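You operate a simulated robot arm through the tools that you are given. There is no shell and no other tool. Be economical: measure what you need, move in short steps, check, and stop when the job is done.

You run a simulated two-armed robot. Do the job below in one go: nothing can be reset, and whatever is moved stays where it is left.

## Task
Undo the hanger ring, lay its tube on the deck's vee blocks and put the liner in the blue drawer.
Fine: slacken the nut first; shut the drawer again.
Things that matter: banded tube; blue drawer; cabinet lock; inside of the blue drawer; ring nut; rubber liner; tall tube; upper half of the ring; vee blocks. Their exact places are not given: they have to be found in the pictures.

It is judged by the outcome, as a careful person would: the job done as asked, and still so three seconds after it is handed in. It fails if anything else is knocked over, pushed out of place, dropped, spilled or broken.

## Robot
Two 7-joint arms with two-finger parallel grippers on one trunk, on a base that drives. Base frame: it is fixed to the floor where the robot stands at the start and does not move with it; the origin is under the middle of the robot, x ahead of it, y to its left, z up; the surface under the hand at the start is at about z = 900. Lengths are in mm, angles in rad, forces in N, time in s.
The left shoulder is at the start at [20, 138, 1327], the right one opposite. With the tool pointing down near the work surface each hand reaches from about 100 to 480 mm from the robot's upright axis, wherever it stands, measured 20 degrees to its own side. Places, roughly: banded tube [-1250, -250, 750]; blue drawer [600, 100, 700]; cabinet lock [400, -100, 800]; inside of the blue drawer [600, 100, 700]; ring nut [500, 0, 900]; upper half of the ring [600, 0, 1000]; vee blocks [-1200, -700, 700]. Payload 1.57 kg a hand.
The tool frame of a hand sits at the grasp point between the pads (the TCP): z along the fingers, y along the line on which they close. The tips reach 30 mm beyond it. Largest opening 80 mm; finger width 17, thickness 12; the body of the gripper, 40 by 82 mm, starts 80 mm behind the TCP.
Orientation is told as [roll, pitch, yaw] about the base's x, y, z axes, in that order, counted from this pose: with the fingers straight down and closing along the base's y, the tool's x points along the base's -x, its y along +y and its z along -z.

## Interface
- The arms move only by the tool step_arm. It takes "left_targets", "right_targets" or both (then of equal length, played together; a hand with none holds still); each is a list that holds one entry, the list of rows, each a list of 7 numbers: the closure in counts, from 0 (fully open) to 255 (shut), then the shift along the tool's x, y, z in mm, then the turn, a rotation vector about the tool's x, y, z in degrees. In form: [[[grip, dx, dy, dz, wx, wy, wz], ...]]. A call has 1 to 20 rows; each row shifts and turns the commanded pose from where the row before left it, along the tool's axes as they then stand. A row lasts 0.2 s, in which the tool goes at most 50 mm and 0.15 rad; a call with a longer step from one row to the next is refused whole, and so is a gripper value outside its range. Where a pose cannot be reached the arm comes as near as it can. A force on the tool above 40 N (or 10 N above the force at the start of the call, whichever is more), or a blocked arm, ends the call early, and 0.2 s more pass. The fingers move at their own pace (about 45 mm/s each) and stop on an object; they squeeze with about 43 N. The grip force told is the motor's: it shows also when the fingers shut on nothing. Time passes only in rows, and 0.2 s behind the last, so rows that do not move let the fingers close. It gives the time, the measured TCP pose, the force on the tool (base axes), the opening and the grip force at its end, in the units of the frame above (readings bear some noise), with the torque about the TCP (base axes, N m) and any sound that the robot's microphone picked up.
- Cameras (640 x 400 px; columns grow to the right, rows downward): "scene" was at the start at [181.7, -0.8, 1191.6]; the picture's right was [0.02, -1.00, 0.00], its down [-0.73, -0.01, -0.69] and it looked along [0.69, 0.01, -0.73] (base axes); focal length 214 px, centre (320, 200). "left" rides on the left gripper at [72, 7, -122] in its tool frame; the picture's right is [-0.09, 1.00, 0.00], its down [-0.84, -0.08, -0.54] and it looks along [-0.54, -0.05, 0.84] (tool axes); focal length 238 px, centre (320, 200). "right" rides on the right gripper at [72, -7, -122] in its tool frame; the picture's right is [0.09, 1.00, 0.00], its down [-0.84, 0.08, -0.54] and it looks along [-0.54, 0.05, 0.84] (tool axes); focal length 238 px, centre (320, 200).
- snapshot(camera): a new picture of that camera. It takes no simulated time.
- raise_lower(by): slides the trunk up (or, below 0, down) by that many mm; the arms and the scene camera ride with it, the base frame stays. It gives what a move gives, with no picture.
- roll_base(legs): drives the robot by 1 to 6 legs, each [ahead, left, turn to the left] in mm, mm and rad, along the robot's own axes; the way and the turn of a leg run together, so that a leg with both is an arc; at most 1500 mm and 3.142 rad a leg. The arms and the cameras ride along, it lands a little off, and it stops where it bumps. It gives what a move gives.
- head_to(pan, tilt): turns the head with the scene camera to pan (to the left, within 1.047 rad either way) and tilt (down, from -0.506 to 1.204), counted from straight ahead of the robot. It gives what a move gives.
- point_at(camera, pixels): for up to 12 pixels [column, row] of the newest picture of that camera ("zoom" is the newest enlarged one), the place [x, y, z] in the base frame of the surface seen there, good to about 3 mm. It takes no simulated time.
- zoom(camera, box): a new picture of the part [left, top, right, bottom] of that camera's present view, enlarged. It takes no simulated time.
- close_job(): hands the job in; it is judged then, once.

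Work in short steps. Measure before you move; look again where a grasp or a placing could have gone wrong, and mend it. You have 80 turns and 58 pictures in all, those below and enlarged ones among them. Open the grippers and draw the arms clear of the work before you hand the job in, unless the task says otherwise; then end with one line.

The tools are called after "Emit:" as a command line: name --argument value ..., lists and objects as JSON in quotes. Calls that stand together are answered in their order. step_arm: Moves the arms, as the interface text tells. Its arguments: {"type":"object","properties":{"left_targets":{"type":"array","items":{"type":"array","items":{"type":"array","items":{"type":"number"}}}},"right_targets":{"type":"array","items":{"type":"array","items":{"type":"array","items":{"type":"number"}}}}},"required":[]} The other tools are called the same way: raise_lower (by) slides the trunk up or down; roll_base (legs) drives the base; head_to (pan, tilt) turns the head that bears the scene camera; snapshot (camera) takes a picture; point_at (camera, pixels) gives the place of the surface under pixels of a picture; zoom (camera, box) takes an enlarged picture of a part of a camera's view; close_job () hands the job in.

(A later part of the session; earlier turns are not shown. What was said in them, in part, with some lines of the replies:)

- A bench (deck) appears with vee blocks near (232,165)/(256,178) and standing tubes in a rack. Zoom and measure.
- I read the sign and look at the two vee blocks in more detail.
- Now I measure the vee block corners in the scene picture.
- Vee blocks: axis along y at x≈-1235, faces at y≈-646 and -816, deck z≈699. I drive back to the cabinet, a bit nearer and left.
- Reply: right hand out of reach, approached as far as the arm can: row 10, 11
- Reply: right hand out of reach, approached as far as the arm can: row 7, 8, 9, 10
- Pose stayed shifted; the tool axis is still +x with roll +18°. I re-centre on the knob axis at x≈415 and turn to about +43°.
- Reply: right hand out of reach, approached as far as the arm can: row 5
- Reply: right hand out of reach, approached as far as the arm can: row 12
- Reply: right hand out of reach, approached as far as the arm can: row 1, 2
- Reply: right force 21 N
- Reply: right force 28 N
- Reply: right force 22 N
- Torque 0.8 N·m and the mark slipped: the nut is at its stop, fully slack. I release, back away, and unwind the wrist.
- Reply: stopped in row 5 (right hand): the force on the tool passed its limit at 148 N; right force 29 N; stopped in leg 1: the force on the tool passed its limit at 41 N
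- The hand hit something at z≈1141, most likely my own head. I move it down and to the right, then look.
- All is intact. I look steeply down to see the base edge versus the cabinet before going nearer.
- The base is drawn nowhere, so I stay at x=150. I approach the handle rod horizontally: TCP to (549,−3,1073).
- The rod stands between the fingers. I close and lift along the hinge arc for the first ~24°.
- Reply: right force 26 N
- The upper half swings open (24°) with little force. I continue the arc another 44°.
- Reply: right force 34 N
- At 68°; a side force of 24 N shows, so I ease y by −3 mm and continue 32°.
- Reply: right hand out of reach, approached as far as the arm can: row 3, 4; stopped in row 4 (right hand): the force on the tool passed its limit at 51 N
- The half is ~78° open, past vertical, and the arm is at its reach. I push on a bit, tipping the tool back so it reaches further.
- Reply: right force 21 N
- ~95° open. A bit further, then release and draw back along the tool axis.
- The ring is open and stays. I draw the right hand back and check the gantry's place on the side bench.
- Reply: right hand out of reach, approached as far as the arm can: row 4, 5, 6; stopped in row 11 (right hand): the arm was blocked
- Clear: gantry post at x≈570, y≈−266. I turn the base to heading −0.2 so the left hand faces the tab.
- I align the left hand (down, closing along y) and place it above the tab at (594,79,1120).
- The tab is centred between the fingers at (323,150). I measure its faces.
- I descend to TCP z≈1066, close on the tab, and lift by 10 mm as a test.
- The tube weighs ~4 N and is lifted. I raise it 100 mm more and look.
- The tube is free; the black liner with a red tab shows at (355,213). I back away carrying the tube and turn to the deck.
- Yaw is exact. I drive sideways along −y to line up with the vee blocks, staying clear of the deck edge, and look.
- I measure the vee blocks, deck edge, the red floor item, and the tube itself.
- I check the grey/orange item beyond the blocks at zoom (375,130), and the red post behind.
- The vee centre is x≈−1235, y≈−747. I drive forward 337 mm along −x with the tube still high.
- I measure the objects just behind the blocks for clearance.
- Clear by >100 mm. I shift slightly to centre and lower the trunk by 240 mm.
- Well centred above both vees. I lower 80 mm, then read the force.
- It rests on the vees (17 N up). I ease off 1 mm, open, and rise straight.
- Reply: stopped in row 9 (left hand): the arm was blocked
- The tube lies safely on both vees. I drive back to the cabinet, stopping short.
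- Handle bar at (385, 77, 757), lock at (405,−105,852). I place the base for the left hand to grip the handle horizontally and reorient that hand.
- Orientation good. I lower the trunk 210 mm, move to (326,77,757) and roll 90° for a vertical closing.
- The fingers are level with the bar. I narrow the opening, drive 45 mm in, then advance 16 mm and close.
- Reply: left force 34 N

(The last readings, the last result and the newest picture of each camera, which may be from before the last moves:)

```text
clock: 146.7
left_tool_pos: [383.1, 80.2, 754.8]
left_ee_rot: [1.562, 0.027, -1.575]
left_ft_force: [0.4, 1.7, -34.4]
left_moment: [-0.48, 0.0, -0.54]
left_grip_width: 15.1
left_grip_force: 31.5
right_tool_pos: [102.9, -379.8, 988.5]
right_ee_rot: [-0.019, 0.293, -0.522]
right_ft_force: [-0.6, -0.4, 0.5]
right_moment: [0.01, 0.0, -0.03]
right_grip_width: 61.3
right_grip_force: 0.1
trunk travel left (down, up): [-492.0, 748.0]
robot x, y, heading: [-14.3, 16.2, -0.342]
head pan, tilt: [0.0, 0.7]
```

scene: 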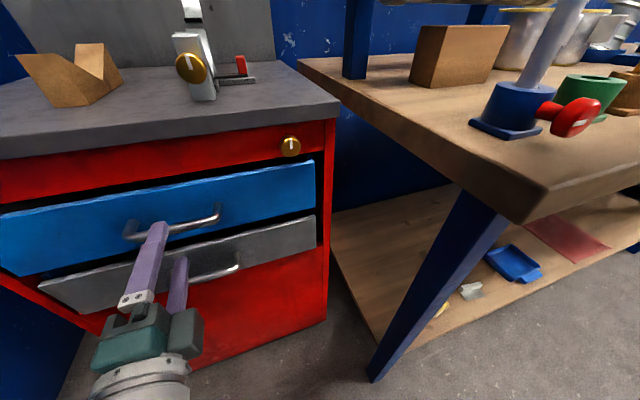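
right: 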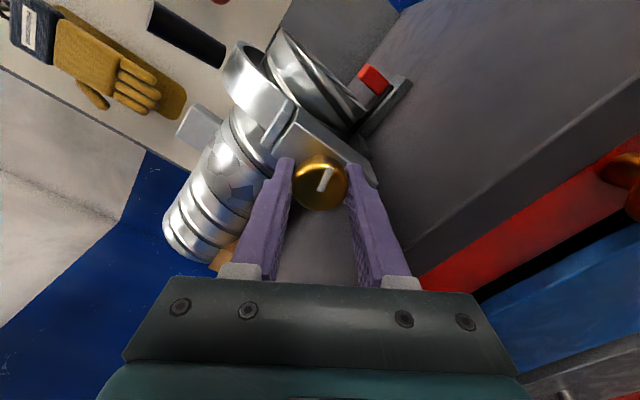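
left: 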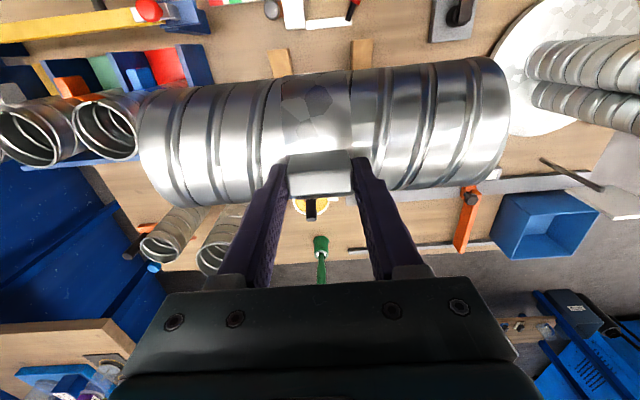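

The bar is gripped (15 mm), slightly lower than the hand. I ease 5 mm down and pull 12 mm gently to test the lock.

Emit:
step_arm --left_targets '[[[255, 0, -5, 0, 0, 0, 0], [255, 0, 0, 0, 0, 0, 0], [255, 0, 0, -4, 0, 0, 0], [255, 0, 0, -4, 0, 0, 0], [255, 0, 0, -4, 0, 0, 0], [255, 0, 0, -4, 0, 0, 0]]]'

Emit:
zoom --camera "scene" --box '[0, 100, 340, 320]'

```text
clock: 148.1
left_tool_pos: [372.2, 80.8, 755.7]
left_ee_rot: [1.576, 0.025, -1.57]
left_ft_force: [-1.1, -0.9, -7.5]
left_moment: [-0.56, 0.06, 0.87]
left_grip_width: 14.8
left_grip_force: 31.1
right_tool_pos: [104.0, -380.2, 989.0]
right_ee_rot: [-0.019, 0.292, -0.519]
right_ft_force: [0.2, -0.2, 0.0]
right_moment: [-0.01, 0.0, -0.01]
right_grip_width: 61.1
right_grip_force: 0.1
trunk travel left (down, up): [-492.0, 748.0]
robot x, y, heading: [-10.2, 14.1, -0.342]
head pan, tilt: [0.0, 0.7]
```

```text
1.82 times, centred on (170, 210) of scene
```

zoom: 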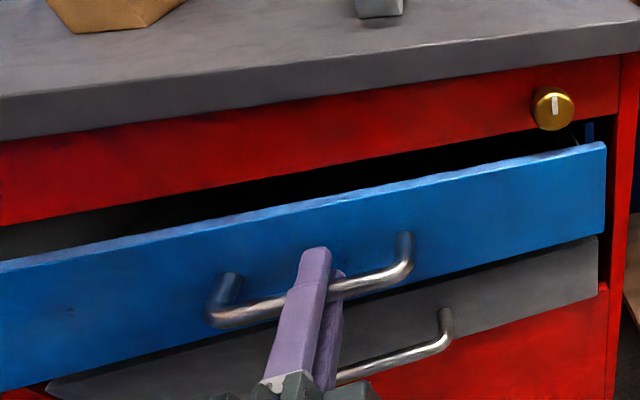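

The drawer slides freely, so it is not locked. I leave it ajar, release, retract the left hand, raise the trunk, and go for the liner first.

Emit:
step_arm --left_targets '[[[180, 0, 0, 0, 0, 0, 0], [128, 0, 0, 0, 0, 0, 0], [128, 0, 0, 0, 0, 0, 0], [128, 0, 0, -36, 0, 0, 0], [128, 0, 0, -36, 0, 0, 0], [128, 0, 0, -36, 0, 0, 0]]]'

Emit:
raise_lower --by 210

Emit:
roll_base --legs '[[0, 0, 0.342], [160, 47, 0]]'

Emit:
head_to --pan -0.25 --tilt 0.75

Emit:
zoom --camera "scene" --box '[230, 100, 430, 240]'

```text
clock: 149.5
left_tool_pos: [263.1, 81.0, 752.9]
left_ee_rot: [1.575, 0.026, -1.572]
left_ft_force: [-0.8, 0.2, 0.5]
left_moment: [0.01, 0.0, 0.0]
left_grip_width: 40.0
left_grip_force: 0.1
right_tool_pos: [104.6, -379.3, 989.3]
right_ee_rot: [-0.019, 0.291, -0.52]
right_ft_force: [0.8, 0.4, -0.1]
right_moment: [-0.01, 0.0, 0.04]
right_grip_width: 61.3
right_grip_force: 0.1
trunk travel left (down, up): [-492.0, 748.0]
robot x, y, heading: [-12.8, 16.5, -0.349]
head pan, tilt: [0.0, 0.7]
```

```text
clock: 151.8
left_tool_pos: [265.5, 81.5, 962.4]
left_ee_rot: [1.575, 0.027, -1.571]
left_ft_force: [0.5, 0.1, 0.3]
left_moment: [0.0, -0.02, -0.02]
left_grip_width: 40.0
left_grip_force: 0.2
right_tool_pos: [105.2, -379.6, 1198.9]
right_ee_rot: [-0.016, 0.291, -0.521]
right_ft_force: [-0.1, -0.4, -1.0]
right_moment: [-0.02, 0.01, 0.03]
right_grip_width: 61.1
right_grip_force: 0.0
trunk travel left (down, up): [-702.0, 538.0]
robot x, y, heading: [-17.5, 14.7, -0.34]
head pan, tilt: [0.0, 0.7]
```

```text
clock: 154.3
left_tool_pos: [390.6, 215.5, 963.4]
left_ee_rot: [1.576, 0.03, -1.234]
left_ft_force: [0.4, 0.2, -1.0]
left_moment: [-0.02, 0.01, -0.03]
left_grip_width: 39.9
left_grip_force: 0.0
right_tool_pos: [392.7, -270.8, 1198.5]
right_ee_rot: [-0.017, 0.29, -0.182]
right_ft_force: [-0.5, -0.4, -0.1]
right_moment: [-0.01, -0.01, 0.02]
right_grip_width: 61.2
right_grip_force: 0.1
trunk travel left (down, up): [-702.0, 538.0]
robot x, y, heading: [146.1, 64.0, -0.002]
head pan, tilt: [0.0, 0.7]
```

```text
clock: 155.1
left_tool_pos: [390.5, 216.3, 962.9]
left_ee_rot: [1.574, 0.027, -1.234]
left_ft_force: [-0.2, 0.3, -0.3]
left_moment: [0.0, -0.02, -0.01]
left_grip_width: 40.0
left_grip_force: 0.0
right_tool_pos: [393.7, -271.5, 1198.5]
right_ee_rot: [-0.016, 0.29, -0.181]
right_ft_force: [-0.2, 0.1, -0.4]
right_moment: [0.02, 0.04, 0.01]
right_grip_width: 61.2
right_grip_force: 0.1
trunk travel left (down, up): [-702.0, 538.0]
robot x, y, heading: [150.6, 61.6, -0.003]
head pan, tilt: [-0.25, 0.75]
```

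```text
2.86 times, centred on (330, 170) of scene
```

zoom: 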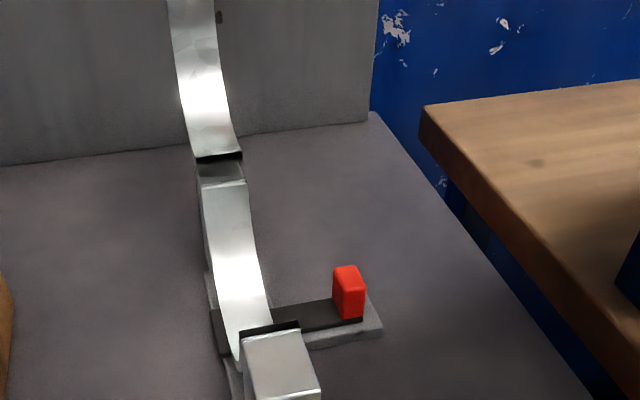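

I look closer at the liner and ring base, and measure.

Emit:
zoom --camera "scene" --box '[285, 140, 375, 230]'

Emit:
point_at --camera "zoom" --pixels '[[280, 190], [275, 260], [255, 255], [200, 260], [150, 290], [100, 200], [90, 300], [230, 300], [300, 270], [60, 60], [120, 330], [85, 40]]'

```text
4.44 times, centred on (330, 185) of scene
```

zoom: 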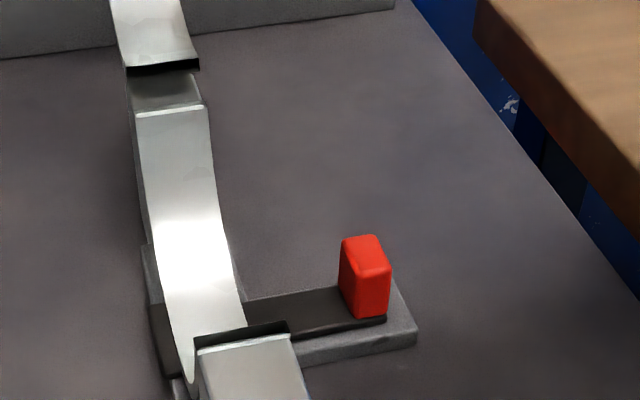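

```text
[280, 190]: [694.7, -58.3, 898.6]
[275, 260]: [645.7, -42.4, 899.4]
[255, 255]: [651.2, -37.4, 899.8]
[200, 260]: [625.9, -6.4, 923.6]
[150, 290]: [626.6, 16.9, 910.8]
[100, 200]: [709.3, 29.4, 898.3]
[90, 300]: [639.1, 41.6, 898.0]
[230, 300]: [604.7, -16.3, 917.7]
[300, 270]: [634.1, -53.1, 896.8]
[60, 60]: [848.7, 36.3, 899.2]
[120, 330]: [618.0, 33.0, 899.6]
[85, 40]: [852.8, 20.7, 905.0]
```

I measure strip, plate, band bottom and red tab more exactly.

Emit:
point_at --camera "zoom" --pixels '[[270, 305], [320, 305], [340, 330], [390, 330], [160, 345], [165, 370], [215, 318], [240, 320], [362, 243], [350, 280], [375, 300], [375, 270]]'

Emit:
step_arm --right_targets '[[[60, 0, 0, 0, 0, -8.3, -5], [60, 0, 0, 0, 0, -8.3, -5.4], [60, -30, 30, 0, 0, 0, 0], [60, -30, 30, 10, 0, 0, 0], [60, -30, 30, 10, 0, 0, 0], [60, -30, 30, 10, 0, 0, 0], [60, -30, 30, 10, 0, 0, 0], [60, -30, 30, 10, 0, 0, 0]]]'

Emit:
snapshot --camera "right"

```text
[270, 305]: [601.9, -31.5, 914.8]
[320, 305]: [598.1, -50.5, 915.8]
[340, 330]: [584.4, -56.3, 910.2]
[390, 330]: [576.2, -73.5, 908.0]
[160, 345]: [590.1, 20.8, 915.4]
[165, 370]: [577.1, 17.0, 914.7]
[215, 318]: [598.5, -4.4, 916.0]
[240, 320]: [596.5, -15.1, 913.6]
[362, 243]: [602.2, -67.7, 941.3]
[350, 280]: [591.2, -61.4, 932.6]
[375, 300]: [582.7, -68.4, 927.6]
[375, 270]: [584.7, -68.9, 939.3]
```

```text
refused: row 1 steps farther than a row can; nothing moved
```

```text
12 pictures are left
```

right: 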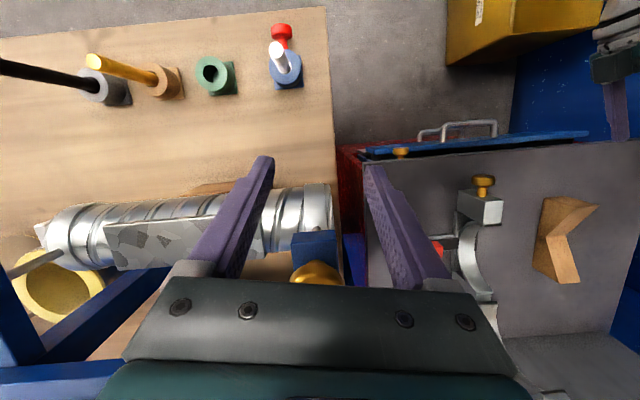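

Strip: y −73…+25, z≈915 lying in the ring saddle; red tab x 583–603, y −61…−75, top z 941. I bring the right hand above the tab.

Emit:
step_arm --right_targets '[[[128, 0, 0, 0, 0, -8.3, 0], [128, 0, 0, 0, 0, -8.3, 0], [128, 0, 0, 0, 0, 0, -5.2], [128, 0, 0, 0, 0, 0, -5.2], [128, 0, 0, 45, 0, 0, 0], [128, 0, 0, 45, 0, 0, 0], [128, -28.5, 29, 0, 0, 0, 0], [128, -28.5, 29, 0, 0, 0, 0], [128, -28.5, 29, 0, 0, 0, 0], [128, -28.5, 29, 0, 0, 0, 0], [128, -28.5, 29, 0, 0, 0, 0], [128, -28.5, 29, 0, 0, 0, 0], [128, -28.5, 29, 0, 0, 0, 0], [128, 0, 0, 30, 0, 0, 0], [128, 0, 0, 30, 0, 0, 0], [128, 0, 0, 30, 0, 0, 0], [128, 0, 0, 0, 0, 0, 0]]]'

Emit:
snapshot --camera "right"

```text
clock: 155.7
left_tool_pos: [390.6, 215.3, 962.7]
left_ee_rot: [1.575, 0.03, -1.233]
left_ft_force: [-0.4, -0.4, -0.8]
left_moment: [0.0, -0.01, -0.01]
left_grip_width: 39.8
left_grip_force: 0.2
right_tool_pos: [415.8, -266.9, 1182.5]
right_ee_rot: [0.013, 0.151, 0.015]
right_ft_force: [0.7, 0.7, -0.1]
right_moment: [0.02, 0.03, -0.03]
right_grip_width: 39.7
right_grip_force: 0.0
trunk travel left (down, up): [-702.0, 538.0]
robot x, y, heading: [149.2, 63.9, -0.009]
head pan, tilt: [-0.25, 0.75]
stopped in row 3 (right hand): the arm was blocked; the commanded pose is now the measured one
```

```text
11 pictures are left
```

right: 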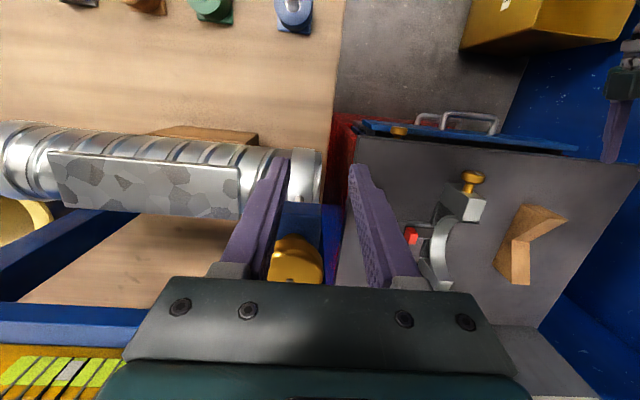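

The wrist stalled briefly with no contact force. I first move left (+y), away from the gantry's gold clamp, then forward, and level afterwards.

Emit:
step_arm --right_targets '[[[128, 0, 35, 5, 0, 0, 0], [128, 0, 35, 10, 0, 0, 0], [128, -10, 35, 15, 0, 0, 0], [128, -25, 35, 15, 0, 0, 0], [128, -30, 30, 15, 0, 0, 0], [128, -35, 29, 15, 0, 0, 0], [128, -38, 0, 15, 0, -4, 0], [128, -38, 0, 15, 0, -4.6, 0], [128, 0, 0, 20, 0, 0, 0], [128, 0, 0, 20, 0, 0, 0], [128, 0, 0, 0, 0, 0, 0]]]'

```text
clock: 156.5
left_tool_pos: [390.3, 216.7, 961.4]
left_ee_rot: [1.576, 0.029, -1.235]
left_ft_force: [-0.2, 0.5, -0.4]
left_moment: [0.01, 0.02, -0.01]
left_grip_width: 39.9
left_grip_force: 0.0
right_tool_pos: [429.2, -258.0, 1168.9]
right_ee_rot: [-0.004, 0.168, -0.027]
right_ft_force: [-7.3, -1.0, 2.6]
right_moment: [-0.04, -0.28, -0.16]
right_grip_width: 40.3
right_grip_force: 0.5
right hand out of reach, approached as far as the arm can: row 1, 2, 3, 4
trunk travel left (down, up): [-702.0, 538.0]
robot x, y, heading: [147.4, 63.7, -0.006]
head pan, tilt: [-0.25, 0.75]
stopped in row 4 (right hand): the force on the tool passed its limit at 96 N (the readings are from after the stop); the commanded pose is now the measured one
```

Contact; I check what is near with the right camera.

Emit:
snapshot --camera "right"

Emit:
point_at --camera "right" --pixels '[[300, 250], [290, 215], [40, 330], [300, 200], [140, 180], [70, 370], [330, 240], [240, 200]]'

```text
10 pictures are left
```

right: 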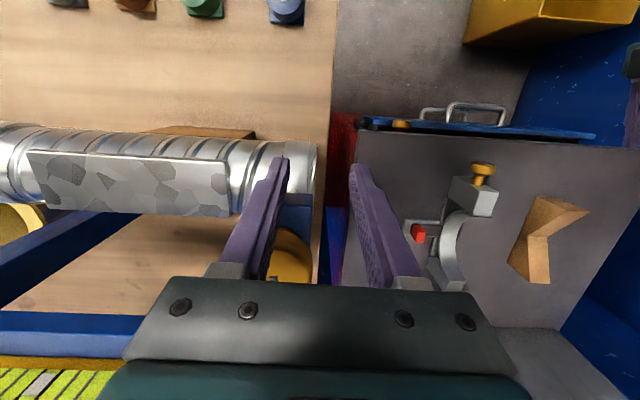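

```text
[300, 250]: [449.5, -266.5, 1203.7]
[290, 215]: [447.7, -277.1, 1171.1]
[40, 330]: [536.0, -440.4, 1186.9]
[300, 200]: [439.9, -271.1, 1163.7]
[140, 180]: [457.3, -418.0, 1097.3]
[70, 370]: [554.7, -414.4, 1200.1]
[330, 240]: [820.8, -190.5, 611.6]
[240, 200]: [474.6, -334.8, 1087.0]
```

The gold clamp on the gantry (449,−266,1204) is right by the hand. I back the base straight out 110 mm and then re-pose the arm in free space.

Emit:
roll_base --legs '[[-110, 0, 0]]'

Emit:
step_arm --right_targets '[[[128, 20, 10, 0, 0, 6, 0], [128, 10, 20, 0, 0, 6, 0], [128, 0, 25, 0, 0, 6, 0], [128, 0, 25, 0, 0, 5, 0], [128, 0, 25, 0, 0, 0, 0], [128, 0, 25, 0, 0, 0, 0]]]'

Emit:
head_to --pan -0.4 --tilt 0.45

Emit:
snapshot --camera "scene"

```text
clock: 157.7
left_tool_pos: [281.7, 216.1, 961.8]
left_ee_rot: [1.576, 0.025, -1.233]
left_ft_force: [0.4, -0.7, 0.2]
left_moment: [-0.01, 0.01, 0.01]
left_grip_width: 39.7
left_grip_force: 0.0
right_tool_pos: [321.8, -257.1, 1169.6]
right_ee_rot: [-0.004, 0.167, -0.022]
right_ft_force: [0.0, -0.1, -0.3]
right_moment: [-0.01, -0.01, -0.01]
right_grip_width: 39.7
right_grip_force: 0.0
trunk travel left (down, up): [-702.0, 538.0]
robot x, y, heading: [37.1, 60.2, -0.009]
head pan, tilt: [-0.25, 0.75]
```

```text
clock: 159.1
left_tool_pos: [281.5, 217.3, 963.2]
left_ee_rot: [1.576, 0.027, -1.234]
left_ft_force: [0.2, 0.4, 0.8]
left_moment: [0.01, 0.0, 0.04]
left_grip_width: 39.8
left_grip_force: 0.1
right_tool_pos: [288.4, -249.1, 1184.3]
right_ee_rot: [-0.004, 0.57, -0.025]
right_ft_force: [0.5, 0.2, 0.3]
right_moment: [-0.01, -0.02, 0.01]
right_grip_width: 40.1
right_grip_force: 0.0
right hand out of reach, approached as far as the arm can: row 1, 2, 3, 4, 5, 6
trunk travel left (down, up): [-702.0, 538.0]
robot x, y, heading: [40.7, 63.5, -0.004]
head pan, tilt: [-0.25, 0.75]
```

```text
clock: 159.9
left_tool_pos: [281.4, 216.3, 962.3]
left_ee_rot: [1.575, 0.028, -1.234]
left_ft_force: [0.0, -0.1, -0.4]
left_moment: [-0.04, -0.01, 0.0]
left_grip_width: 39.8
left_grip_force: 0.0
right_tool_pos: [288.0, -250.7, 1184.4]
right_ee_rot: [-0.003, 0.568, -0.024]
right_ft_force: [0.0, -0.8, 0.3]
right_moment: [-0.01, 0.01, -0.01]
right_grip_width: 39.9
right_grip_force: 0.0
trunk travel left (down, up): [-702.0, 538.0]
robot x, y, heading: [41.4, 62.5, -0.008]
head pan, tilt: [-0.4, 0.45]
```

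```text
9 pictures are left
```

scene: 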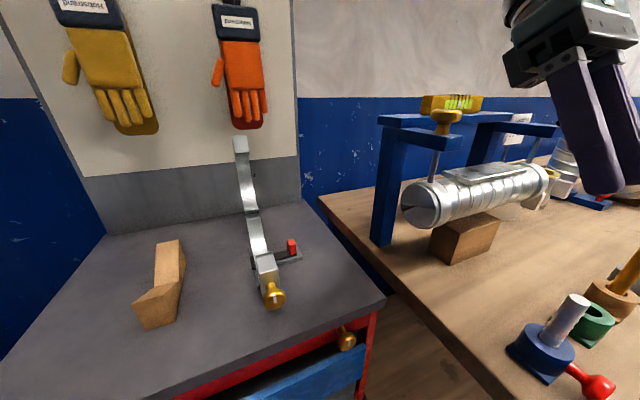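

The gantry is intact. The right arm is awkward here, so I use the left hand for all the rest: first re-place the base as before and lower the trunk for the drawer handle.

Emit:
roll_base --legs '[[-57, -47, 0], [0, 0, -0.337]]'

Emit:
raise_lower --by -210

```text
clock: 162.0
left_tool_pos: [260.1, 79.4, 962.2]
left_ee_rot: [1.575, 0.029, -1.574]
left_ft_force: [0.2, -0.1, 0.2]
left_moment: [0.0, -0.01, -0.02]
left_grip_width: 39.8
left_grip_force: 0.0
right_tool_pos: [111.8, -362.5, 1184.3]
right_ee_rot: [-0.003, 0.565, -0.362]
right_ft_force: [0.9, -0.1, 0.0]
right_moment: [0.01, -0.05, 0.0]
right_grip_width: 39.9
right_grip_force: 0.1
trunk travel left (down, up): [-702.0, 538.0]
robot x, y, heading: [-16.0, 11.0, -0.35]
head pan, tilt: [-0.4, 0.45]
```

```text
clock: 164.3
left_tool_pos: [261.8, 79.7, 752.7]
left_ee_rot: [1.577, 0.029, -1.575]
left_ft_force: [0.3, -0.2, 0.9]
left_moment: [0.01, 0.01, 0.0]
left_grip_width: 40.0
left_grip_force: 0.0
right_tool_pos: [111.0, -362.2, 974.5]
right_ee_rot: [-0.003, 0.566, -0.364]
right_ft_force: [-0.3, 0.3, -0.2]
right_moment: [-0.02, -0.01, -0.02]
right_grip_width: 39.7
right_grip_force: 0.1
trunk travel left (down, up): [-492.0, 748.0]
robot x, y, heading: [-21.5, 16.8, -0.347]
head pan, tilt: [-0.4, 0.45]
```

The hand is at (262,80,753); I advance 109 mm to the bar, close, and pull the drawer out 130 mm.

Emit:
step_arm --left_targets '[[[128, 0, 2, 36, 0, 0, 0], [128, 0, 0, 36, 0, 0, 0], [128, 0, 0, 36, 0, 0, 0], [128, 0, 0, 0, 0, 0, 0], [220, 0, 0, 0, 0, 0, 0], [255, 0, 0, 0, 0, 0, 0], [255, 0, 0, 0, 0, 0, 0], [255, 0, 0, -8, 0, 0, 0], [255, 0, 0, -12, 0, 0, 0], [255, 0, 0, -12, 0, 0, 0], [255, 0, 0, -12, 0, 0, 0], [255, 0, 0, -12, 0, 0, 0], [255, 0, 0, -12, 0, 0, 0], [255, 0, 0, -12, 0, 0, 0], [255, 0, 0, -12, 0, 0, 0], [255, 0, 0, -12, 0, 0, 0], [255, 0, 0, -12, 0, 0, 0], [255, 0, 0, -14, 0, 0, 0], [255, 0, 0, 0, 0, 0, 0]]]'

Emit:
head_to --pan 0.3 --tilt 0.8

Emit:
snapshot --camera "scene"

```text
clock: 168.3
left_tool_pos: [238.8, 79.2, 754.3]
left_ee_rot: [1.578, 0.029, -1.575]
left_ft_force: [-0.7, 4.8, 5.6]
left_moment: [-0.53, -0.01, 0.11]
left_grip_width: 14.6
left_grip_force: 30.8
right_tool_pos: [111.7, -361.5, 974.4]
right_ee_rot: [-0.003, 0.568, -0.364]
right_ft_force: [-0.6, -0.5, -0.1]
right_moment: [-0.02, 0.01, 0.0]
right_grip_width: 39.7
right_grip_force: 0.1
trunk travel left (down, up): [-492.0, 748.0]
robot x, y, heading: [-19.2, 12.8, -0.344]
head pan, tilt: [-0.4, 0.45]
```

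```text
clock: 169.3
left_tool_pos: [238.9, 80.3, 753.9]
left_ee_rot: [1.578, 0.028, -1.573]
left_ft_force: [-1.2, 3.8, 8.7]
left_moment: [-0.55, -0.01, 0.22]
left_grip_width: 14.8
left_grip_force: 31.1
right_tool_pos: [112.7, -360.4, 974.7]
right_ee_rot: [-0.003, 0.569, -0.364]
right_ft_force: [-0.5, -0.7, 0.1]
right_moment: [-0.02, -0.01, -0.01]
right_grip_width: 40.0
right_grip_force: 0.1
trunk travel left (down, up): [-492.0, 748.0]
robot x, y, heading: [-20.0, 13.7, -0.343]
head pan, tilt: [0.3, 0.799]
```

```text
8 pictures are left
```

scene: 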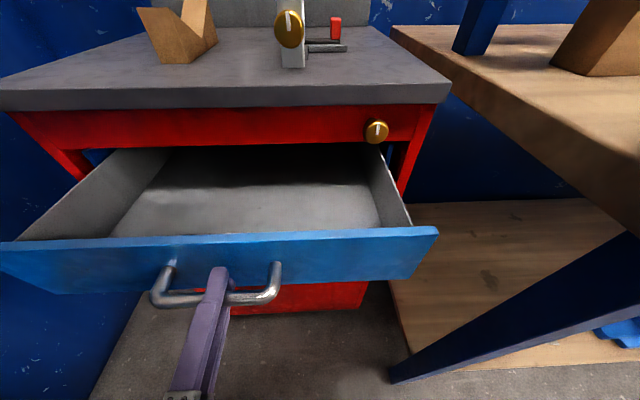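

The drawer is open ~144 mm and empty. I release, back off, unroll the wrist, raise the trunk 100 mm, tip the tool down-forward, and drive 80 mm nearer.

Emit:
step_arm --left_targets '[[[180, 0, 0, 0, 0, 0, 0], [128, 0, 0, 0, 0, 0, 0], [128, 0, 0, 0, 0, 0, 0], [128, 0, 0, -36, 0, 0, 0], [128, 0, 0, 0, 0, 0, -8.33], [128, 0, 0, 0, 0, 0, -8.33], [128, 0, 0, 0, 0, 0, -8.33], [128, 0, 0, 0, 0, 0, -8.33], [128, 0, 0, 0, 0, 0, -8.33], [128, 0, 0, 0, 0, 0, -8.33], [128, 0, 0, 0, 0, 0, -8.33], [128, 0, 0, 0, 0, 0, -8.33], [128, 0, 0, 0, 0, 0, -8.33], [128, 0, 0, 0, 0, 0, -8.33], [128, 0, 0, 0, 0, 0, -8.33]]]'

Emit:
raise_lower --by 100

Emit:
step_arm --left_targets '[[[128, -32, 0, 0, 0, 0, 0], [128, -32, 0, 0, 0, 0, 0], [128, -32, 0, 0, 0, 0, 0], [128, 0, 0, 0, 0, 8.2, 0], [128, 0, 0, 0, 0, 8.2, 0], [128, 0, 0, 0, 0, 8.2, 0], [128, 0, 0, 0, 0, 8.2, 0], [128, 0, 0, 0, 0, 8.2, 0], [128, 0, 0, 0, 0, 8.2, 0], [128, 0, 0, 0, 0, 8.2, 0]]]'

Emit:
roll_base --legs '[[75, 27, 0]]'

```text
clock: 172.5
left_tool_pos: [203.6, 79.0, 754.7]
left_ee_rot: [-2.481, -1.564, 2.48]
left_ft_force: [-0.2, 0.7, -0.2]
left_moment: [0.01, 0.02, 0.0]
left_grip_width: 39.8
left_grip_force: 0.0
right_tool_pos: [111.6, -361.8, 974.2]
right_ee_rot: [-0.002, 0.568, -0.364]
right_ft_force: [0.0, 0.3, 0.1]
right_moment: [0.01, -0.02, 0.01]
right_grip_width: 39.9
right_grip_force: 0.1
trunk travel left (down, up): [-492.0, 748.0]
robot x, y, heading: [-18.2, 13.7, -0.346]
head pan, tilt: [0.3, 0.799]
```

```text
clock: 173.9
left_tool_pos: [202.3, 80.6, 853.7]
left_ee_rot: [-2.934, -1.564, 2.932]
left_ft_force: [0.4, -0.1, 1.2]
left_moment: [0.02, 0.0, 0.02]
left_grip_width: 40.1
left_grip_force: 0.0
right_tool_pos: [111.7, -361.6, 1075.9]
right_ee_rot: [-0.004, 0.57, -0.362]
right_ft_force: [1.0, -0.7, -0.2]
right_moment: [0.01, -0.01, 0.02]
right_grip_width: 39.6
right_grip_force: 0.2
trunk travel left (down, up): [-592.0, 648.0]
robot x, y, heading: [-17.9, 13.9, -0.343]
head pan, tilt: [0.3, 0.799]
```

```text
clock: 175.9
left_tool_pos: [180.1, 59.5, 886.0]
left_ee_rot: [0.182, -0.656, -0.2]
left_ft_force: [-0.4, 0.1, -0.3]
left_moment: [-0.01, 0.02, -0.01]
left_grip_width: 39.7
left_grip_force: 0.0
left hand out of reach, approached as far as the arm can: row 8, 9, 10
right_tool_pos: [111.4, -361.0, 1074.9]
right_ee_rot: [-0.005, 0.569, -0.366]
right_ft_force: [0.7, 0.0, -0.1]
right_moment: [0.0, 0.01, 0.01]
right_grip_width: 39.9
right_grip_force: 0.1
trunk travel left (down, up): [-592.0, 648.0]
robot x, y, heading: [-16.2, 16.0, -0.345]
head pan, tilt: [0.3, 0.799]
stopped in row 10 (left hand): the arm was blocked; the commanded pose is now the measured one
```

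```text
clock: 177.0
left_tool_pos: [261.0, 59.1, 886.8]
left_ee_rot: [0.184, -0.657, -0.198]
left_ft_force: [-0.9, 0.4, -0.6]
left_moment: [0.01, 0.04, -0.01]
left_grip_width: 39.9
left_grip_force: 0.0
right_tool_pos: [191.7, -362.7, 1074.6]
right_ee_rot: [-0.006, 0.566, -0.365]
right_ft_force: [1.0, -1.0, 0.0]
right_moment: [0.0, 0.0, -0.03]
right_grip_width: 39.9
right_grip_force: 0.1
trunk travel left (down, up): [-592.0, 648.0]
robot x, y, heading: [59.2, 14.1, -0.345]
head pan, tilt: [0.3, 0.799]
```

Left hand is at (261,59,887). I straighten its tilt to pitch −0.6 and carry it over the ring's front to (560,−68,1030) above the red tab.

Emit:
step_arm --left_targets '[[[128, 0, 0, 0, 1.9, 2.0, -4.45], [128, 0, 0, 0, 1.9, 2.0, -4.45], [128, -32, -3, -23.7, 0, 0, 0], [128, -32, -3, -23.7, 0, 0, 0], [128, -32, -3, -23.7, 0, 0, 0], [128, -33.9, -12.5, 8, 0, 0, 0], [128, -33.9, -12.5, 8, 0, 0, 0], [128, -33.9, -12.5, 8, 0, 0, 0], [128, -33.9, -12.5, 8, 0, 0, 0], [128, -24, -17, 22.5, 0, 0, 0], [128, -24, -17, 22.5, 0, 0, 0], [128, -24, -17, 22.5, 0, 0, 0], [128, -24, -17, 22.5, 0, 0, 0], [128, 0, 0, 0, 0, 0, 0]]]'

Emit:
snapshot --camera "left"

```text
clock: 178.1
left_tool_pos: [279.9, 86.4, 891.1]
left_ee_rot: [0.331, -0.484, -0.18]
left_ft_force: [0.5, 0.4, -0.6]
left_moment: [-0.03, -0.03, 0.0]
left_grip_width: 39.8
left_grip_force: 0.0
left hand out of reach, approached as far as the arm can: row 3, 4, 5
right_tool_pos: [190.5, -361.3, 1074.3]
right_ee_rot: [-0.004, 0.568, -0.364]
right_ft_force: [-0.4, 0.0, 0.2]
right_moment: [-0.02, 0.03, 0.0]
right_grip_width: 39.9
right_grip_force: 0.1
trunk travel left (down, up): [-592.0, 648.0]
robot x, y, heading: [60.5, 17.7, -0.349]
head pan, tilt: [0.3, 0.799]
stopped in row 5 (left hand): the arm was blocked; the commanded pose is now the measured one
```

```text
7 pictures are left
```

left: 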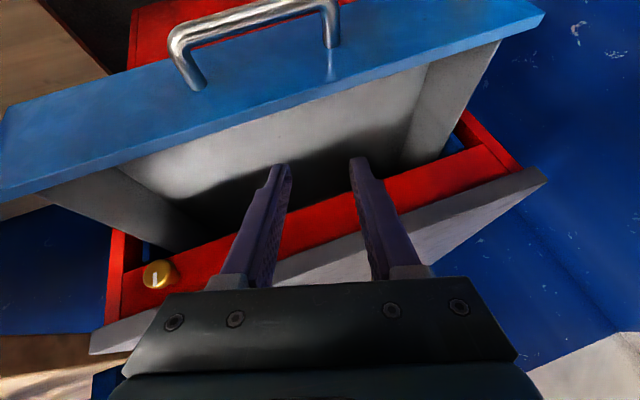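

The arm is too folded; I raise the trunk 145 mm so the hand clears by itself, then extend forward, level the tilt, and move above the tab.

Emit:
raise_lower --by 145

Emit:
step_arm --left_targets '[[[128, -33.4, -4, 17.2, 0, 0, 0], [128, -33.4, -4, 17.2, 0, 0, 0], [128, -33.4, -4, 17.2, 0, 0, 0], [128, -33.4, -4, 17.2, 0, 0, 0], [128, 0, 0, 0, 4.5, -1.7, -3.2], [128, 0, 0, 0, 4.5, -1.7, -3.2], [128, 0, 0, 0, 4.4, -1.6, -3.3], [128, -24, -26.8, 16.4, 0, 0, 0], [128, -24, -26.8, 16.4, 0, 0, 0], [128, -24, -26.8, 16.4, 0, 0, 0], [128, -24, -26.8, 16.4, 0, 0, 0], [128, -24, -26.8, 16.4, 0, 0, 0], [128, 0, 0, 0, 0, 0, 0]]]'

Emit:
snapshot --camera "left"

```text
clock: 179.8
left_tool_pos: [279.2, 86.5, 1037.0]
left_ee_rot: [0.329, -0.486, -0.177]
left_ft_force: [0.5, 0.2, 0.0]
left_moment: [-0.01, 0.0, -0.02]
left_grip_width: 39.8
left_grip_force: 0.0
right_tool_pos: [190.4, -361.8, 1220.0]
right_ee_rot: [-0.005, 0.568, -0.365]
right_ft_force: [-0.5, 0.4, 0.5]
right_moment: [0.01, 0.01, 0.03]
right_grip_width: 39.6
right_grip_force: 0.0
trunk travel left (down, up): [-737.0, 503.0]
robot x, y, heading: [59.4, 16.0, -0.348]
head pan, tilt: [0.3, 0.799]
```

```text
clock: 180.4
left_tool_pos: [369.8, 110.4, 1034.9]
left_ee_rot: [0.491, -0.497, -0.304]
left_ft_force: [0.5, -0.7, 0.1]
left_moment: [-0.02, -0.01, 0.01]
left_grip_width: 40.0
left_grip_force: 0.1
right_tool_pos: [189.4, -362.8, 1219.4]
right_ee_rot: [-0.005, 0.569, -0.365]
right_ft_force: [0.9, -1.4, -0.1]
right_moment: [0.04, -0.03, 0.01]
right_grip_width: 39.9
right_grip_force: 0.0
trunk travel left (down, up): [-737.0, 503.0]
robot x, y, heading: [63.0, 17.1, -0.346]
head pan, tilt: [0.3, 0.799]
stopped in row 3 (left hand): the arm was blocked; the commanded pose is now the measured one
```

```text
6 pictures are left
```

left: 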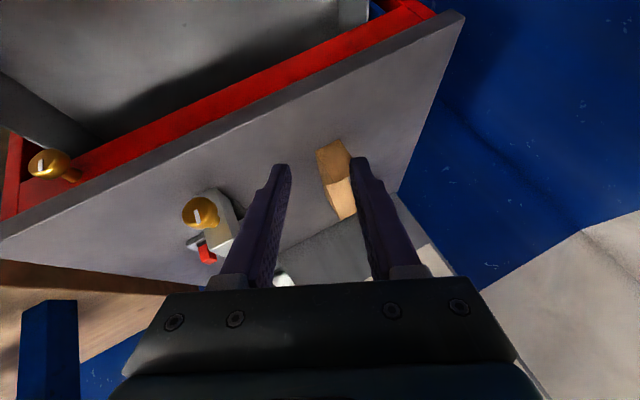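

Again a joint limit; turning +roll is the free direction. I go nearer (130,16, −0.5), then turn the tool straight down with closing along x, and move over the tab.

Emit:
roll_base --legs '[[62, 23, 0], [0, 0, -0.154]]'

Emit:
step_arm --left_targets '[[[128, 0, 0, 0, 4.06, 0.97, 6.82], [128, 0, 0, 0, 4.06, 0.97, 6.82], [128, 0, 0, 0, 4.06, 0.97, 6.82], [128, 0, 0, 0, 4.06, 0.97, 6.82], [128, 0, 0, 0, 4.06, 0.97, 6.82], [128, 0, 0, 0, 4.06, 0.97, 6.82], [128, 0, 0, 0, 4.06, 0.97, 6.82], [128, 0, 0, 0, 4.06, 0.97, 6.82], [128, 0, 0, 0, 4.06, 0.97, 6.82], [128, 0, 0, 0, 4.06, 0.97, 6.82], [128, 0, 0, -20, 0, 0, 0], [128, -25.8, 29, 0, 0, 0, 0], [128, -25.8, 29, 0, 0, 0, 0], [128, -25.8, 29, 0, 0, 0, 0], [128, -25.8, 29, 0, 0, 0, 0], [128, -25.8, 29, 0, 0, 0, 0], [128, 0, 0, 0, 0, 0, 0]]]'

Emit:
snapshot --camera "left"

```text
clock: 182.1
left_tool_pos: [450.1, 61.7, 1035.1]
left_ee_rot: [0.488, -0.504, -0.452]
left_ft_force: [0.1, 0.0, 0.7]
left_moment: [0.0, 0.01, -0.02]
left_grip_width: 39.9
left_grip_force: 0.0
right_tool_pos: [201.0, -377.5, 1220.8]
right_ee_rot: [-0.007, 0.567, -0.516]
right_ft_force: [-0.3, 0.2, -0.6]
right_moment: [0.02, 0.01, 0.0]
right_grip_width: 39.9
right_grip_force: 0.0
trunk travel left (down, up): [-737.0, 503.0]
robot x, y, heading: [129.5, 14.6, -0.498]
head pan, tilt: [0.3, 0.799]
```

```text
clock: 185.7
left_tool_pos: [597.4, -65.2, 1009.0]
left_ee_rot: [0.004, -0.005, -1.566]
left_ft_force: [0.0, -0.1, 0.1]
left_moment: [-0.01, 0.0, -0.01]
left_grip_width: 39.7
left_grip_force: 0.1
left hand out of reach, approached as far as the arm can: row 9, 10, 11
right_tool_pos: [200.9, -376.6, 1219.5]
right_ee_rot: [-0.007, 0.566, -0.516]
right_ft_force: [-0.1, 0.1, 0.4]
right_moment: [-0.01, -0.02, 0.0]
right_grip_width: 39.9
right_grip_force: 0.0
trunk travel left (down, up): [-737.0, 503.0]
robot x, y, heading: [128.0, 18.5, -0.491]
head pan, tilt: [0.3, 0.799]
```

```text
5 pictures are left
```

left: 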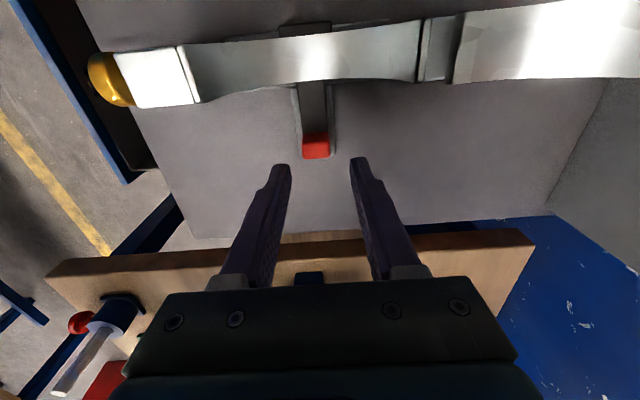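

The tab is right below, at image (315,143). I descend 60 mm, close on it, slide the liner out along −y by 85 mm from under the ring, then lift.

Emit:
step_arm --left_targets '[[[128, -3, -4, 20, 0, 0, 0], [128, 0, 0, 20, 0, 0, 0], [128, 0, 0, 20, 0, 0, 0], [128, 0, 0, 0, 0, 0, 0], [220, 0, 0, 0, 0, 0, 0], [255, 0, 0, 0, 0, 0, 0], [255, 0, 0, 0, 0, 0, 0], [255, -10, 0, -0.5, 0, 0, 0], [255, -15, 0, 0, 0, 0, 0], [255, -15, 0, 0, 0, 0, 0], [255, -15, 0, 0, 0, 0, 0], [255, -15, 0, 0, 0, 0, 0], [255, -15, 0, 0, 0, 0, 0], [255, 0, 0, 0, 0, 0, 0], [255, 0, 0, -30, 0, 0, 0], [255, 0, 0, -30, 0, 0, 0], [255, 0, 0, 0, 0, 0, 0]]]'

Emit:
snapshot --camera "left"

```text
clock: 189.3
left_tool_pos: [567.8, -120.1, 1026.4]
left_ee_rot: [0.003, -0.002, -1.567]
left_ft_force: [-0.3, 0.0, -0.9]
left_moment: [0.0, 0.01, 0.0]
left_grip_width: 24.0
left_grip_force: 36.1
left hand out of reach, approached as far as the arm can: row 2, 3, 8, 9, 10, 11, 12, 13, 15, 16
right_tool_pos: [199.7, -377.4, 1220.2]
right_ee_rot: [-0.006, 0.568, -0.518]
right_ft_force: [0.2, 0.7, -0.6]
right_moment: [0.03, 0.04, 0.01]
right_grip_width: 39.9
right_grip_force: 0.0
trunk travel left (down, up): [-737.0, 503.0]
robot x, y, heading: [128.4, 13.2, -0.5]
head pan, tilt: [0.3, 0.799]
```

```text
4 pictures are left
```

left: 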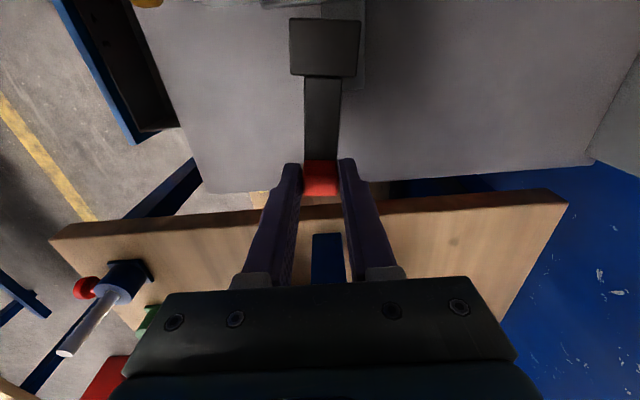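

The liner is free and held (24 mm grip). I raise 60 mm, back off 218 mm in x, and shift +140 mm in y to be above the open drawer.

Emit:
raise_lower --by 60

Emit:
roll_base --legs '[[-191, -104, 0]]'

Emit:
step_arm --left_targets '[[[255, 28, 0, 0, 0, 0, 0], [255, 28, 0, 0, 0, 0, 0], [255, 28, 0, 0, 0, 0, 0], [255, 28, 0, 0, 0, 0, 0], [255, 28, 0, 0, 0, 0, 0], [255, 0, 0, 0, 0, 0, 0]]]'

Emit:
snapshot --camera "left"

Emit:
point_at --camera "left" --pixels '[[320, 60], [250, 100], [200, 100], [400, 100], [320, 250]]'

```text
clock: 190.3
left_tool_pos: [566.7, -120.7, 1086.5]
left_ee_rot: [0.003, -0.005, -1.567]
left_ft_force: [0.4, -1.3, 0.7]
left_moment: [0.02, 0.0, 0.0]
left_grip_width: 23.7
left_grip_force: 35.8
right_tool_pos: [199.6, -377.4, 1279.5]
right_ee_rot: [-0.006, 0.569, -0.517]
right_ft_force: [-0.1, 0.6, -0.7]
right_moment: [-0.01, -0.03, -0.01]
right_grip_width: 39.7
right_grip_force: 0.1
trunk travel left (down, up): [-797.0, 443.0]
robot x, y, heading: [126.3, 13.4, -0.503]
head pan, tilt: [0.3, 0.799]
```

```text
clock: 192.0
left_tool_pos: [353.0, -121.3, 1086.5]
left_ee_rot: [0.004, -0.004, -1.566]
left_ft_force: [0.4, 0.4, -0.6]
left_moment: [0.02, 0.0, 0.0]
left_grip_width: 23.1
left_grip_force: 35.5
right_tool_pos: [-14.7, -379.9, 1279.8]
right_ee_rot: [-0.004, 0.568, -0.516]
right_ft_force: [0.7, -0.7, -0.4]
right_moment: [-0.01, -0.01, 0.0]
right_grip_width: 39.9
right_grip_force: 0.1
trunk travel left (down, up): [-797.0, 443.0]
robot x, y, heading: [-88.1, 16.3, -0.491]
head pan, tilt: [0.3, 0.799]
```

```text
clock: 193.4
left_tool_pos: [409.9, -23.3, 1060.9]
left_ee_rot: [0.003, -0.003, -1.565]
left_ft_force: [0.2, -0.4, 0.1]
left_moment: [0.02, -0.02, -0.02]
left_grip_width: 23.0
left_grip_force: 35.2
left hand out of reach, approached as far as the arm can: row 1, 2, 3, 4, 5
right_tool_pos: [-13.7, -379.0, 1280.2]
right_ee_rot: [-0.006, 0.568, -0.514]
right_ft_force: [-0.7, -0.3, -1.2]
right_moment: [0.0, -0.04, 0.01]
right_grip_width: 39.6
right_grip_force: 0.0
trunk travel left (down, up): [-797.0, 443.0]
robot x, y, heading: [-86.0, 13.8, -0.499]
head pan, tilt: [0.3, 0.799]
```

```text
3 pictures are left
```

left: 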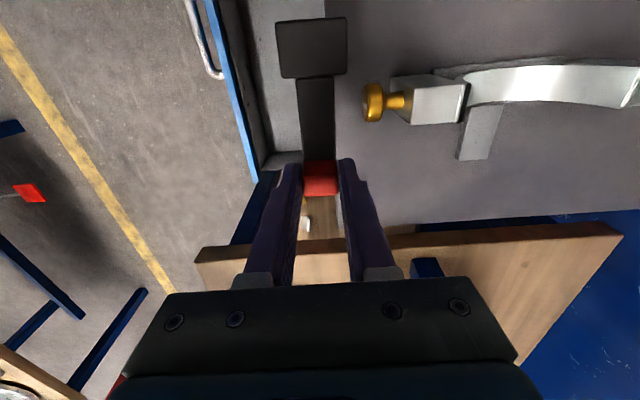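

```text
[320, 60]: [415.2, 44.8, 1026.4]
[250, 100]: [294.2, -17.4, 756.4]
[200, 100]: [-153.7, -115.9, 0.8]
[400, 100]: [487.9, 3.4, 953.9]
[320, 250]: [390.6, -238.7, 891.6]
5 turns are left
```

The liner is over y −23…+75; I need x≈352. I shift back 57 mm, lower into the drawer, release, rise, take a picture, then set the open hand in front of the drawer.

Emit:
roll_base --legs '[[-50, -27, 0]]'

Emit:
raise_lower --by -282

Emit:
step_arm --left_targets '[[[255, 0, 0, 0, 0, 0, 0], [190, 0, 0, 0, 0, 0, 0], [128, 0, 0, 0, 0, 0, 0], [110, 0, 0, 0, 0, 0, 0], [110, 0, 0, 0, 0, 0, 0]]]'

Emit:
raise_lower --by 282

Emit:
snapshot --camera "left"

Emit:
roll_base --legs '[[-176, -96, 0]]'

Emit:
step_arm --left_targets '[[[0, 0, 0, 0, 0, 0, 0], [0, 0, 0, 0, 0, 0, 0], [0, 0, 0, 0, 0, 0, 0], [0, 0, 0, 0, 0, 0, 0]]]'

Emit:
raise_lower --by -295

```text
clock: 194.3
left_tool_pos: [353.2, -20.9, 1061.1]
left_ee_rot: [0.002, -0.001, -1.566]
left_ft_force: [-0.2, -1.2, -0.1]
left_moment: [-0.04, 0.02, -0.02]
left_grip_width: 22.7
left_grip_force: 35.5
right_tool_pos: [-72.0, -379.1, 1279.0]
right_ee_rot: [-0.007, 0.567, -0.511]
right_ft_force: [0.2, -0.3, 0.3]
right_moment: [-0.02, 0.05, -0.04]
right_grip_width: 40.0
right_grip_force: 0.1
trunk travel left (down, up): [-797.0, 443.0]
robot x, y, heading: [-143.3, 18.0, -0.496]
head pan, tilt: [0.3, 0.799]
```

```text
clock: 197.2
left_tool_pos: [354.0, -23.3, 777.9]
left_ee_rot: [0.004, -0.001, -1.565]
left_ft_force: [0.2, -0.5, -0.3]
left_moment: [-0.04, 0.01, -0.03]
left_grip_width: 22.8
left_grip_force: 35.3
right_tool_pos: [-72.1, -378.4, 997.5]
right_ee_rot: [-0.004, 0.567, -0.513]
right_ft_force: [0.7, 0.6, -0.3]
right_moment: [-0.01, -0.03, 0.02]
right_grip_width: 39.7
right_grip_force: 0.1
trunk travel left (down, up): [-515.0, 725.0]
robot x, y, heading: [-144.2, 14.6, -0.495]
head pan, tilt: [0.3, 0.799]
```

```text
clock: 198.4
left_tool_pos: [354.0, -22.6, 778.3]
left_ee_rot: [0.003, -0.001, -1.565]
left_ft_force: [0.1, -0.3, 0.1]
left_moment: [-0.03, -0.04, 0.01]
left_grip_width: 45.7
left_grip_force: 0.0
right_tool_pos: [-71.4, -379.4, 996.6]
right_ee_rot: [-0.005, 0.568, -0.514]
right_ft_force: [-0.2, 0.9, 0.0]
right_moment: [0.01, 0.0, -0.01]
right_grip_width: 39.8
right_grip_force: 0.0
trunk travel left (down, up): [-515.0, 725.0]
robot x, y, heading: [-144.0, 17.4, -0.499]
head pan, tilt: [0.3, 0.799]
```

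```text
clock: 201.2
left_tool_pos: [352.8, -23.4, 1061.1]
left_ee_rot: [0.002, -0.002, -1.565]
left_ft_force: [0.4, -0.6, 0.1]
left_moment: [0.02, -0.01, 0.0]
left_grip_width: 45.4
left_grip_force: 0.1
right_tool_pos: [-71.6, -378.3, 1279.9]
right_ee_rot: [-0.005, 0.568, -0.514]
right_ft_force: [-0.4, 0.0, 0.0]
right_moment: [-0.02, 0.0, 0.02]
right_grip_width: 39.8
right_grip_force: 0.1
trunk travel left (down, up): [-797.0, 443.0]
robot x, y, heading: [-145.0, 16.3, -0.487]
head pan, tilt: [0.3, 0.799]
```

```text
2 pictures are left
```

left: 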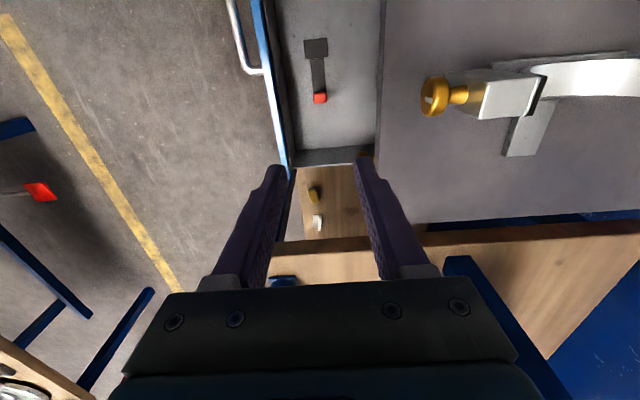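

```text
clock: 202.8
left_tool_pos: [152.5, -23.6, 1060.8]
left_ee_rot: [0.002, -0.004, -1.567]
left_ft_force: [0.4, 0.6, 0.5]
left_moment: [-0.01, 0.02, -0.01]
left_grip_width: 45.3
left_grip_force: 0.0
right_tool_pos: [-273.6, -379.1, 1279.9]
right_ee_rot: [-0.005, 0.568, -0.515]
right_ft_force: [0.4, 0.4, 0.3]
right_moment: [0.01, 0.0, 0.02]
right_grip_width: 40.0
right_grip_force: 0.2
trunk travel left (down, up): [-797.0, 443.0]
robot x, y, heading: [-349.4, 12.6, -0.495]
head pan, tilt: [0.3, 0.799]
```

```text
clock: 203.8
left_tool_pos: [151.6, -21.8, 1060.3]
left_ee_rot: [0.002, -0.002, -1.566]
left_ft_force: [0.1, -0.4, -0.1]
left_moment: [-0.02, 0.0, 0.0]
left_grip_width: 80.2
left_grip_force: 0.0
right_tool_pos: [-273.3, -379.2, 1280.6]
right_ee_rot: [-0.005, 0.567, -0.514]
right_ft_force: [-0.6, 0.3, 0.2]
right_moment: [0.03, 0.02, 0.05]
right_grip_width: 39.7
right_grip_force: 0.1
trunk travel left (down, up): [-797.0, 443.0]
robot x, y, heading: [-347.6, 11.1, -0.493]
head pan, tilt: [0.3, 0.799]
```

```text
clock: 206.8
left_tool_pos: [151.1, -23.7, 764.7]
left_ee_rot: [0.002, -0.001, -1.564]
left_ft_force: [0.7, 0.3, -0.8]
left_moment: [0.01, 0.02, -0.01]
left_grip_width: 80.1
left_grip_force: 0.0
right_tool_pos: [-273.3, -379.7, 986.0]
right_ee_rot: [-0.006, 0.567, -0.514]
right_ft_force: [0.1, 0.2, -0.4]
right_moment: [0.02, 0.01, 0.01]
right_grip_width: 39.8
right_grip_force: 0.1
trunk travel left (down, up): [-502.0, 738.0]
robot x, y, heading: [-342.8, 15.1, -0.497]
head pan, tilt: [0.3, 0.799]
4 turns are left
```

The liner lies in the drawer. I now push the drawer shut with the open hand by driving forward 222 mm along x, and look.

Emit:
roll_base --legs '[[150, 81, 0], [46, 25, 0]]'

Emit:
zoom --camera "scene" --box '[100, 40, 580, 340]'

Emit:
point_at --camera "zoom" --pixels '[[150, 240], [200, 250], [250, 250], [300, 250], [350, 240], [400, 230], [450, 220], [300, 200], [300, 290], [200, 200]]'

```text
clock: 208.8
left_tool_pos: [371.2, -20.7, 764.5]
left_ee_rot: [0.0, -0.001, -1.564]
left_ft_force: [-2.0, -0.7, -0.8]
left_moment: [0.03, 0.03, -0.03]
left_grip_width: 77.6
left_grip_force: 0.0
right_tool_pos: [-52.7, -378.4, 983.6]
right_ee_rot: [-0.004, 0.57, -0.511]
right_ft_force: [0.1, -0.2, 0.4]
right_moment: [0.05, -0.01, 0.03]
right_grip_width: 39.7
right_grip_force: 0.1
trunk travel left (down, up): [-502.0, 738.0]
robot x, y, heading: [-126.9, 14.4, -0.49]
head pan, tilt: [0.3, 0.799]
```

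```text
1.33 times, centred on (340, 190) of scene
```

zoom: 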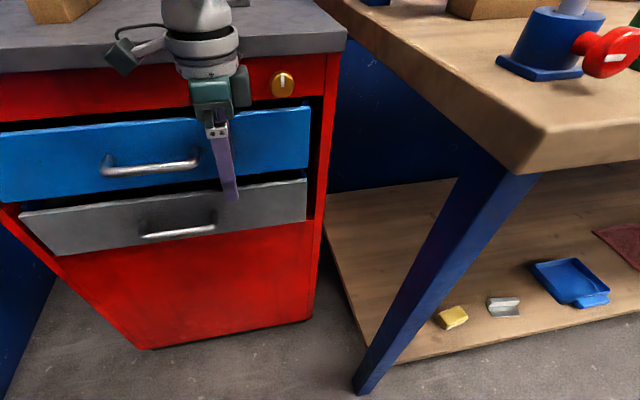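

```text
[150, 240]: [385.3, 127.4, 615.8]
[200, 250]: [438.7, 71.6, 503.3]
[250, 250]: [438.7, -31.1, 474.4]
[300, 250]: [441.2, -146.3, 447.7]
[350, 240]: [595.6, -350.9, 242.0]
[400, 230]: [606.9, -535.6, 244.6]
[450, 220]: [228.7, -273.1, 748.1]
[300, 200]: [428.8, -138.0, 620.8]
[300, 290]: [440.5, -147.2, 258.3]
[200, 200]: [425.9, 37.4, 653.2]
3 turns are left
```

The drawer is almost shut (finger at ≈422 vs 427 closed). I push 6.5 mm more, then draw back, open both grippers, and look once more.

Emit:
point_at --camera "zoom" --pixels '[[60, 150], [270, 135], [290, 150], [150, 168], [100, 220], [285, 195]]'

Emit:
step_arm --left_targets '[[[0, 0, 2.5, 0, 0, 0, 0], [0, 0, 2, 0, 0, 0, 0], [0, 0, 2, 0, 0, 0, 0], [0, 0, 0, 0, 0, 0, 0], [0, 0, 0, 0, 0, 0, 0]]]' --right_targets '[[[0, 0, 0, 0, 0, 0, 0], [0, 0, 0, 0, 0, 0, 0], [0, 0, 0, 0, 0, 0, 0], [0, 0, 0, 0, 0, 0, 0], [0, 0, 0, 0, 0, 0, 0]]]'

Emit:
roll_base --legs '[[-220, -119, 0]]'

Emit:
snapshot --camera "scene"

Emit:
point_at --camera "scene" --pixels '[[200, 110], [230, 110], [260, 110], [290, 110], [200, 130], [230, 130], [260, 130], [290, 130], [200, 150], [230, 150], [260, 150], [290, 150]]'

```text
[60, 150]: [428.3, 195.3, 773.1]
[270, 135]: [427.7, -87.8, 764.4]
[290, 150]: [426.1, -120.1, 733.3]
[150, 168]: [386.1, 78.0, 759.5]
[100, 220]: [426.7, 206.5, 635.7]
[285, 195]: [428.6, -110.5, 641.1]
```

```text
clock: 210.0
left_tool_pos: [373.7, -20.6, 764.4]
left_ee_rot: [-0.003, -0.002, -1.565]
left_ft_force: [-6.4, -2.6, -1.9]
left_moment: [0.15, -0.13, -0.2]
left_grip_width: 74.4
left_grip_force: 0.0
left hand out of reach, approached as far as the arm can: row 3
right_tool_pos: [-53.2, -379.1, 985.3]
right_ee_rot: [-0.007, 0.567, -0.514]
right_ft_force: [0.6, -0.5, -0.2]
right_moment: [0.01, -0.03, 0.01]
right_grip_width: 79.9
right_grip_force: 0.2
trunk travel left (down, up): [-502.0, 738.0]
robot x, y, heading: [-123.2, 14.3, -0.493]
head pan, tilt: [0.3, 0.799]
```

```text
clock: 211.8
left_tool_pos: [124.2, -20.2, 765.6]
left_ee_rot: [0.002, -0.003, -1.562]
left_ft_force: [0.4, -0.5, 0.0]
left_moment: [0.0, -0.02, 0.02]
left_grip_width: 79.9
left_grip_force: 0.0
right_tool_pos: [-302.3, -379.6, 983.9]
right_ee_rot: [-0.006, 0.568, -0.509]
right_ft_force: [0.4, -0.1, 0.4]
right_moment: [0.0, -0.01, -0.01]
right_grip_width: 80.1
right_grip_force: 0.0
trunk travel left (down, up): [-502.0, 738.0]
robot x, y, heading: [-376.0, 12.6, -0.49]
head pan, tilt: [0.3, 0.799]
```

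```text
0 pictures are left
```

scene: 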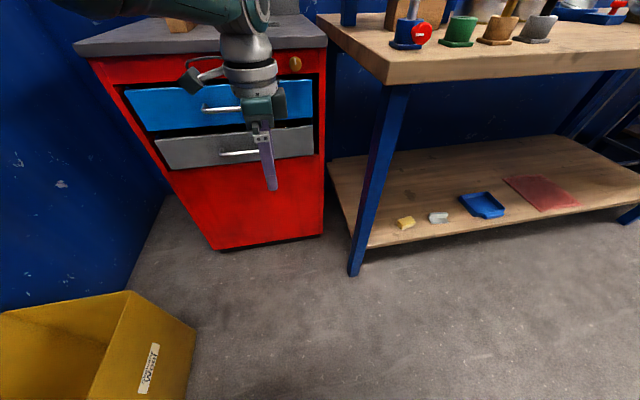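

```text
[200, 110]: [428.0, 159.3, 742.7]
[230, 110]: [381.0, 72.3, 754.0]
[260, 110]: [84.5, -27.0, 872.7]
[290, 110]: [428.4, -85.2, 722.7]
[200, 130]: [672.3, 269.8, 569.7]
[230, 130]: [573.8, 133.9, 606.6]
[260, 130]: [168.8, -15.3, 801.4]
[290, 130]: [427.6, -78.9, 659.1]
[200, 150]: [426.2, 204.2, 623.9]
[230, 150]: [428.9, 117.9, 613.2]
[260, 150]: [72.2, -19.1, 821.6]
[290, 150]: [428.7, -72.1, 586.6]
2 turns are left
```

The blue drawer front measures x≈428, shut as at the start. The liner is inside, the tube is on the vee blocks, and both grippers are open and clear, so I hand in.

Emit:
close_job

```text
The job is handed in.
```

I handed the job in with everything done: the nut was slackened first, then the ring opened. Its tube now lies on the deck's vee blocks, the liner is in the blue drawer, and the drawer is shut again. On the way, the right hand touched the clamp on the side-bench gantry (96 N, arm stopped); the picture afterwards showed nothing moved.
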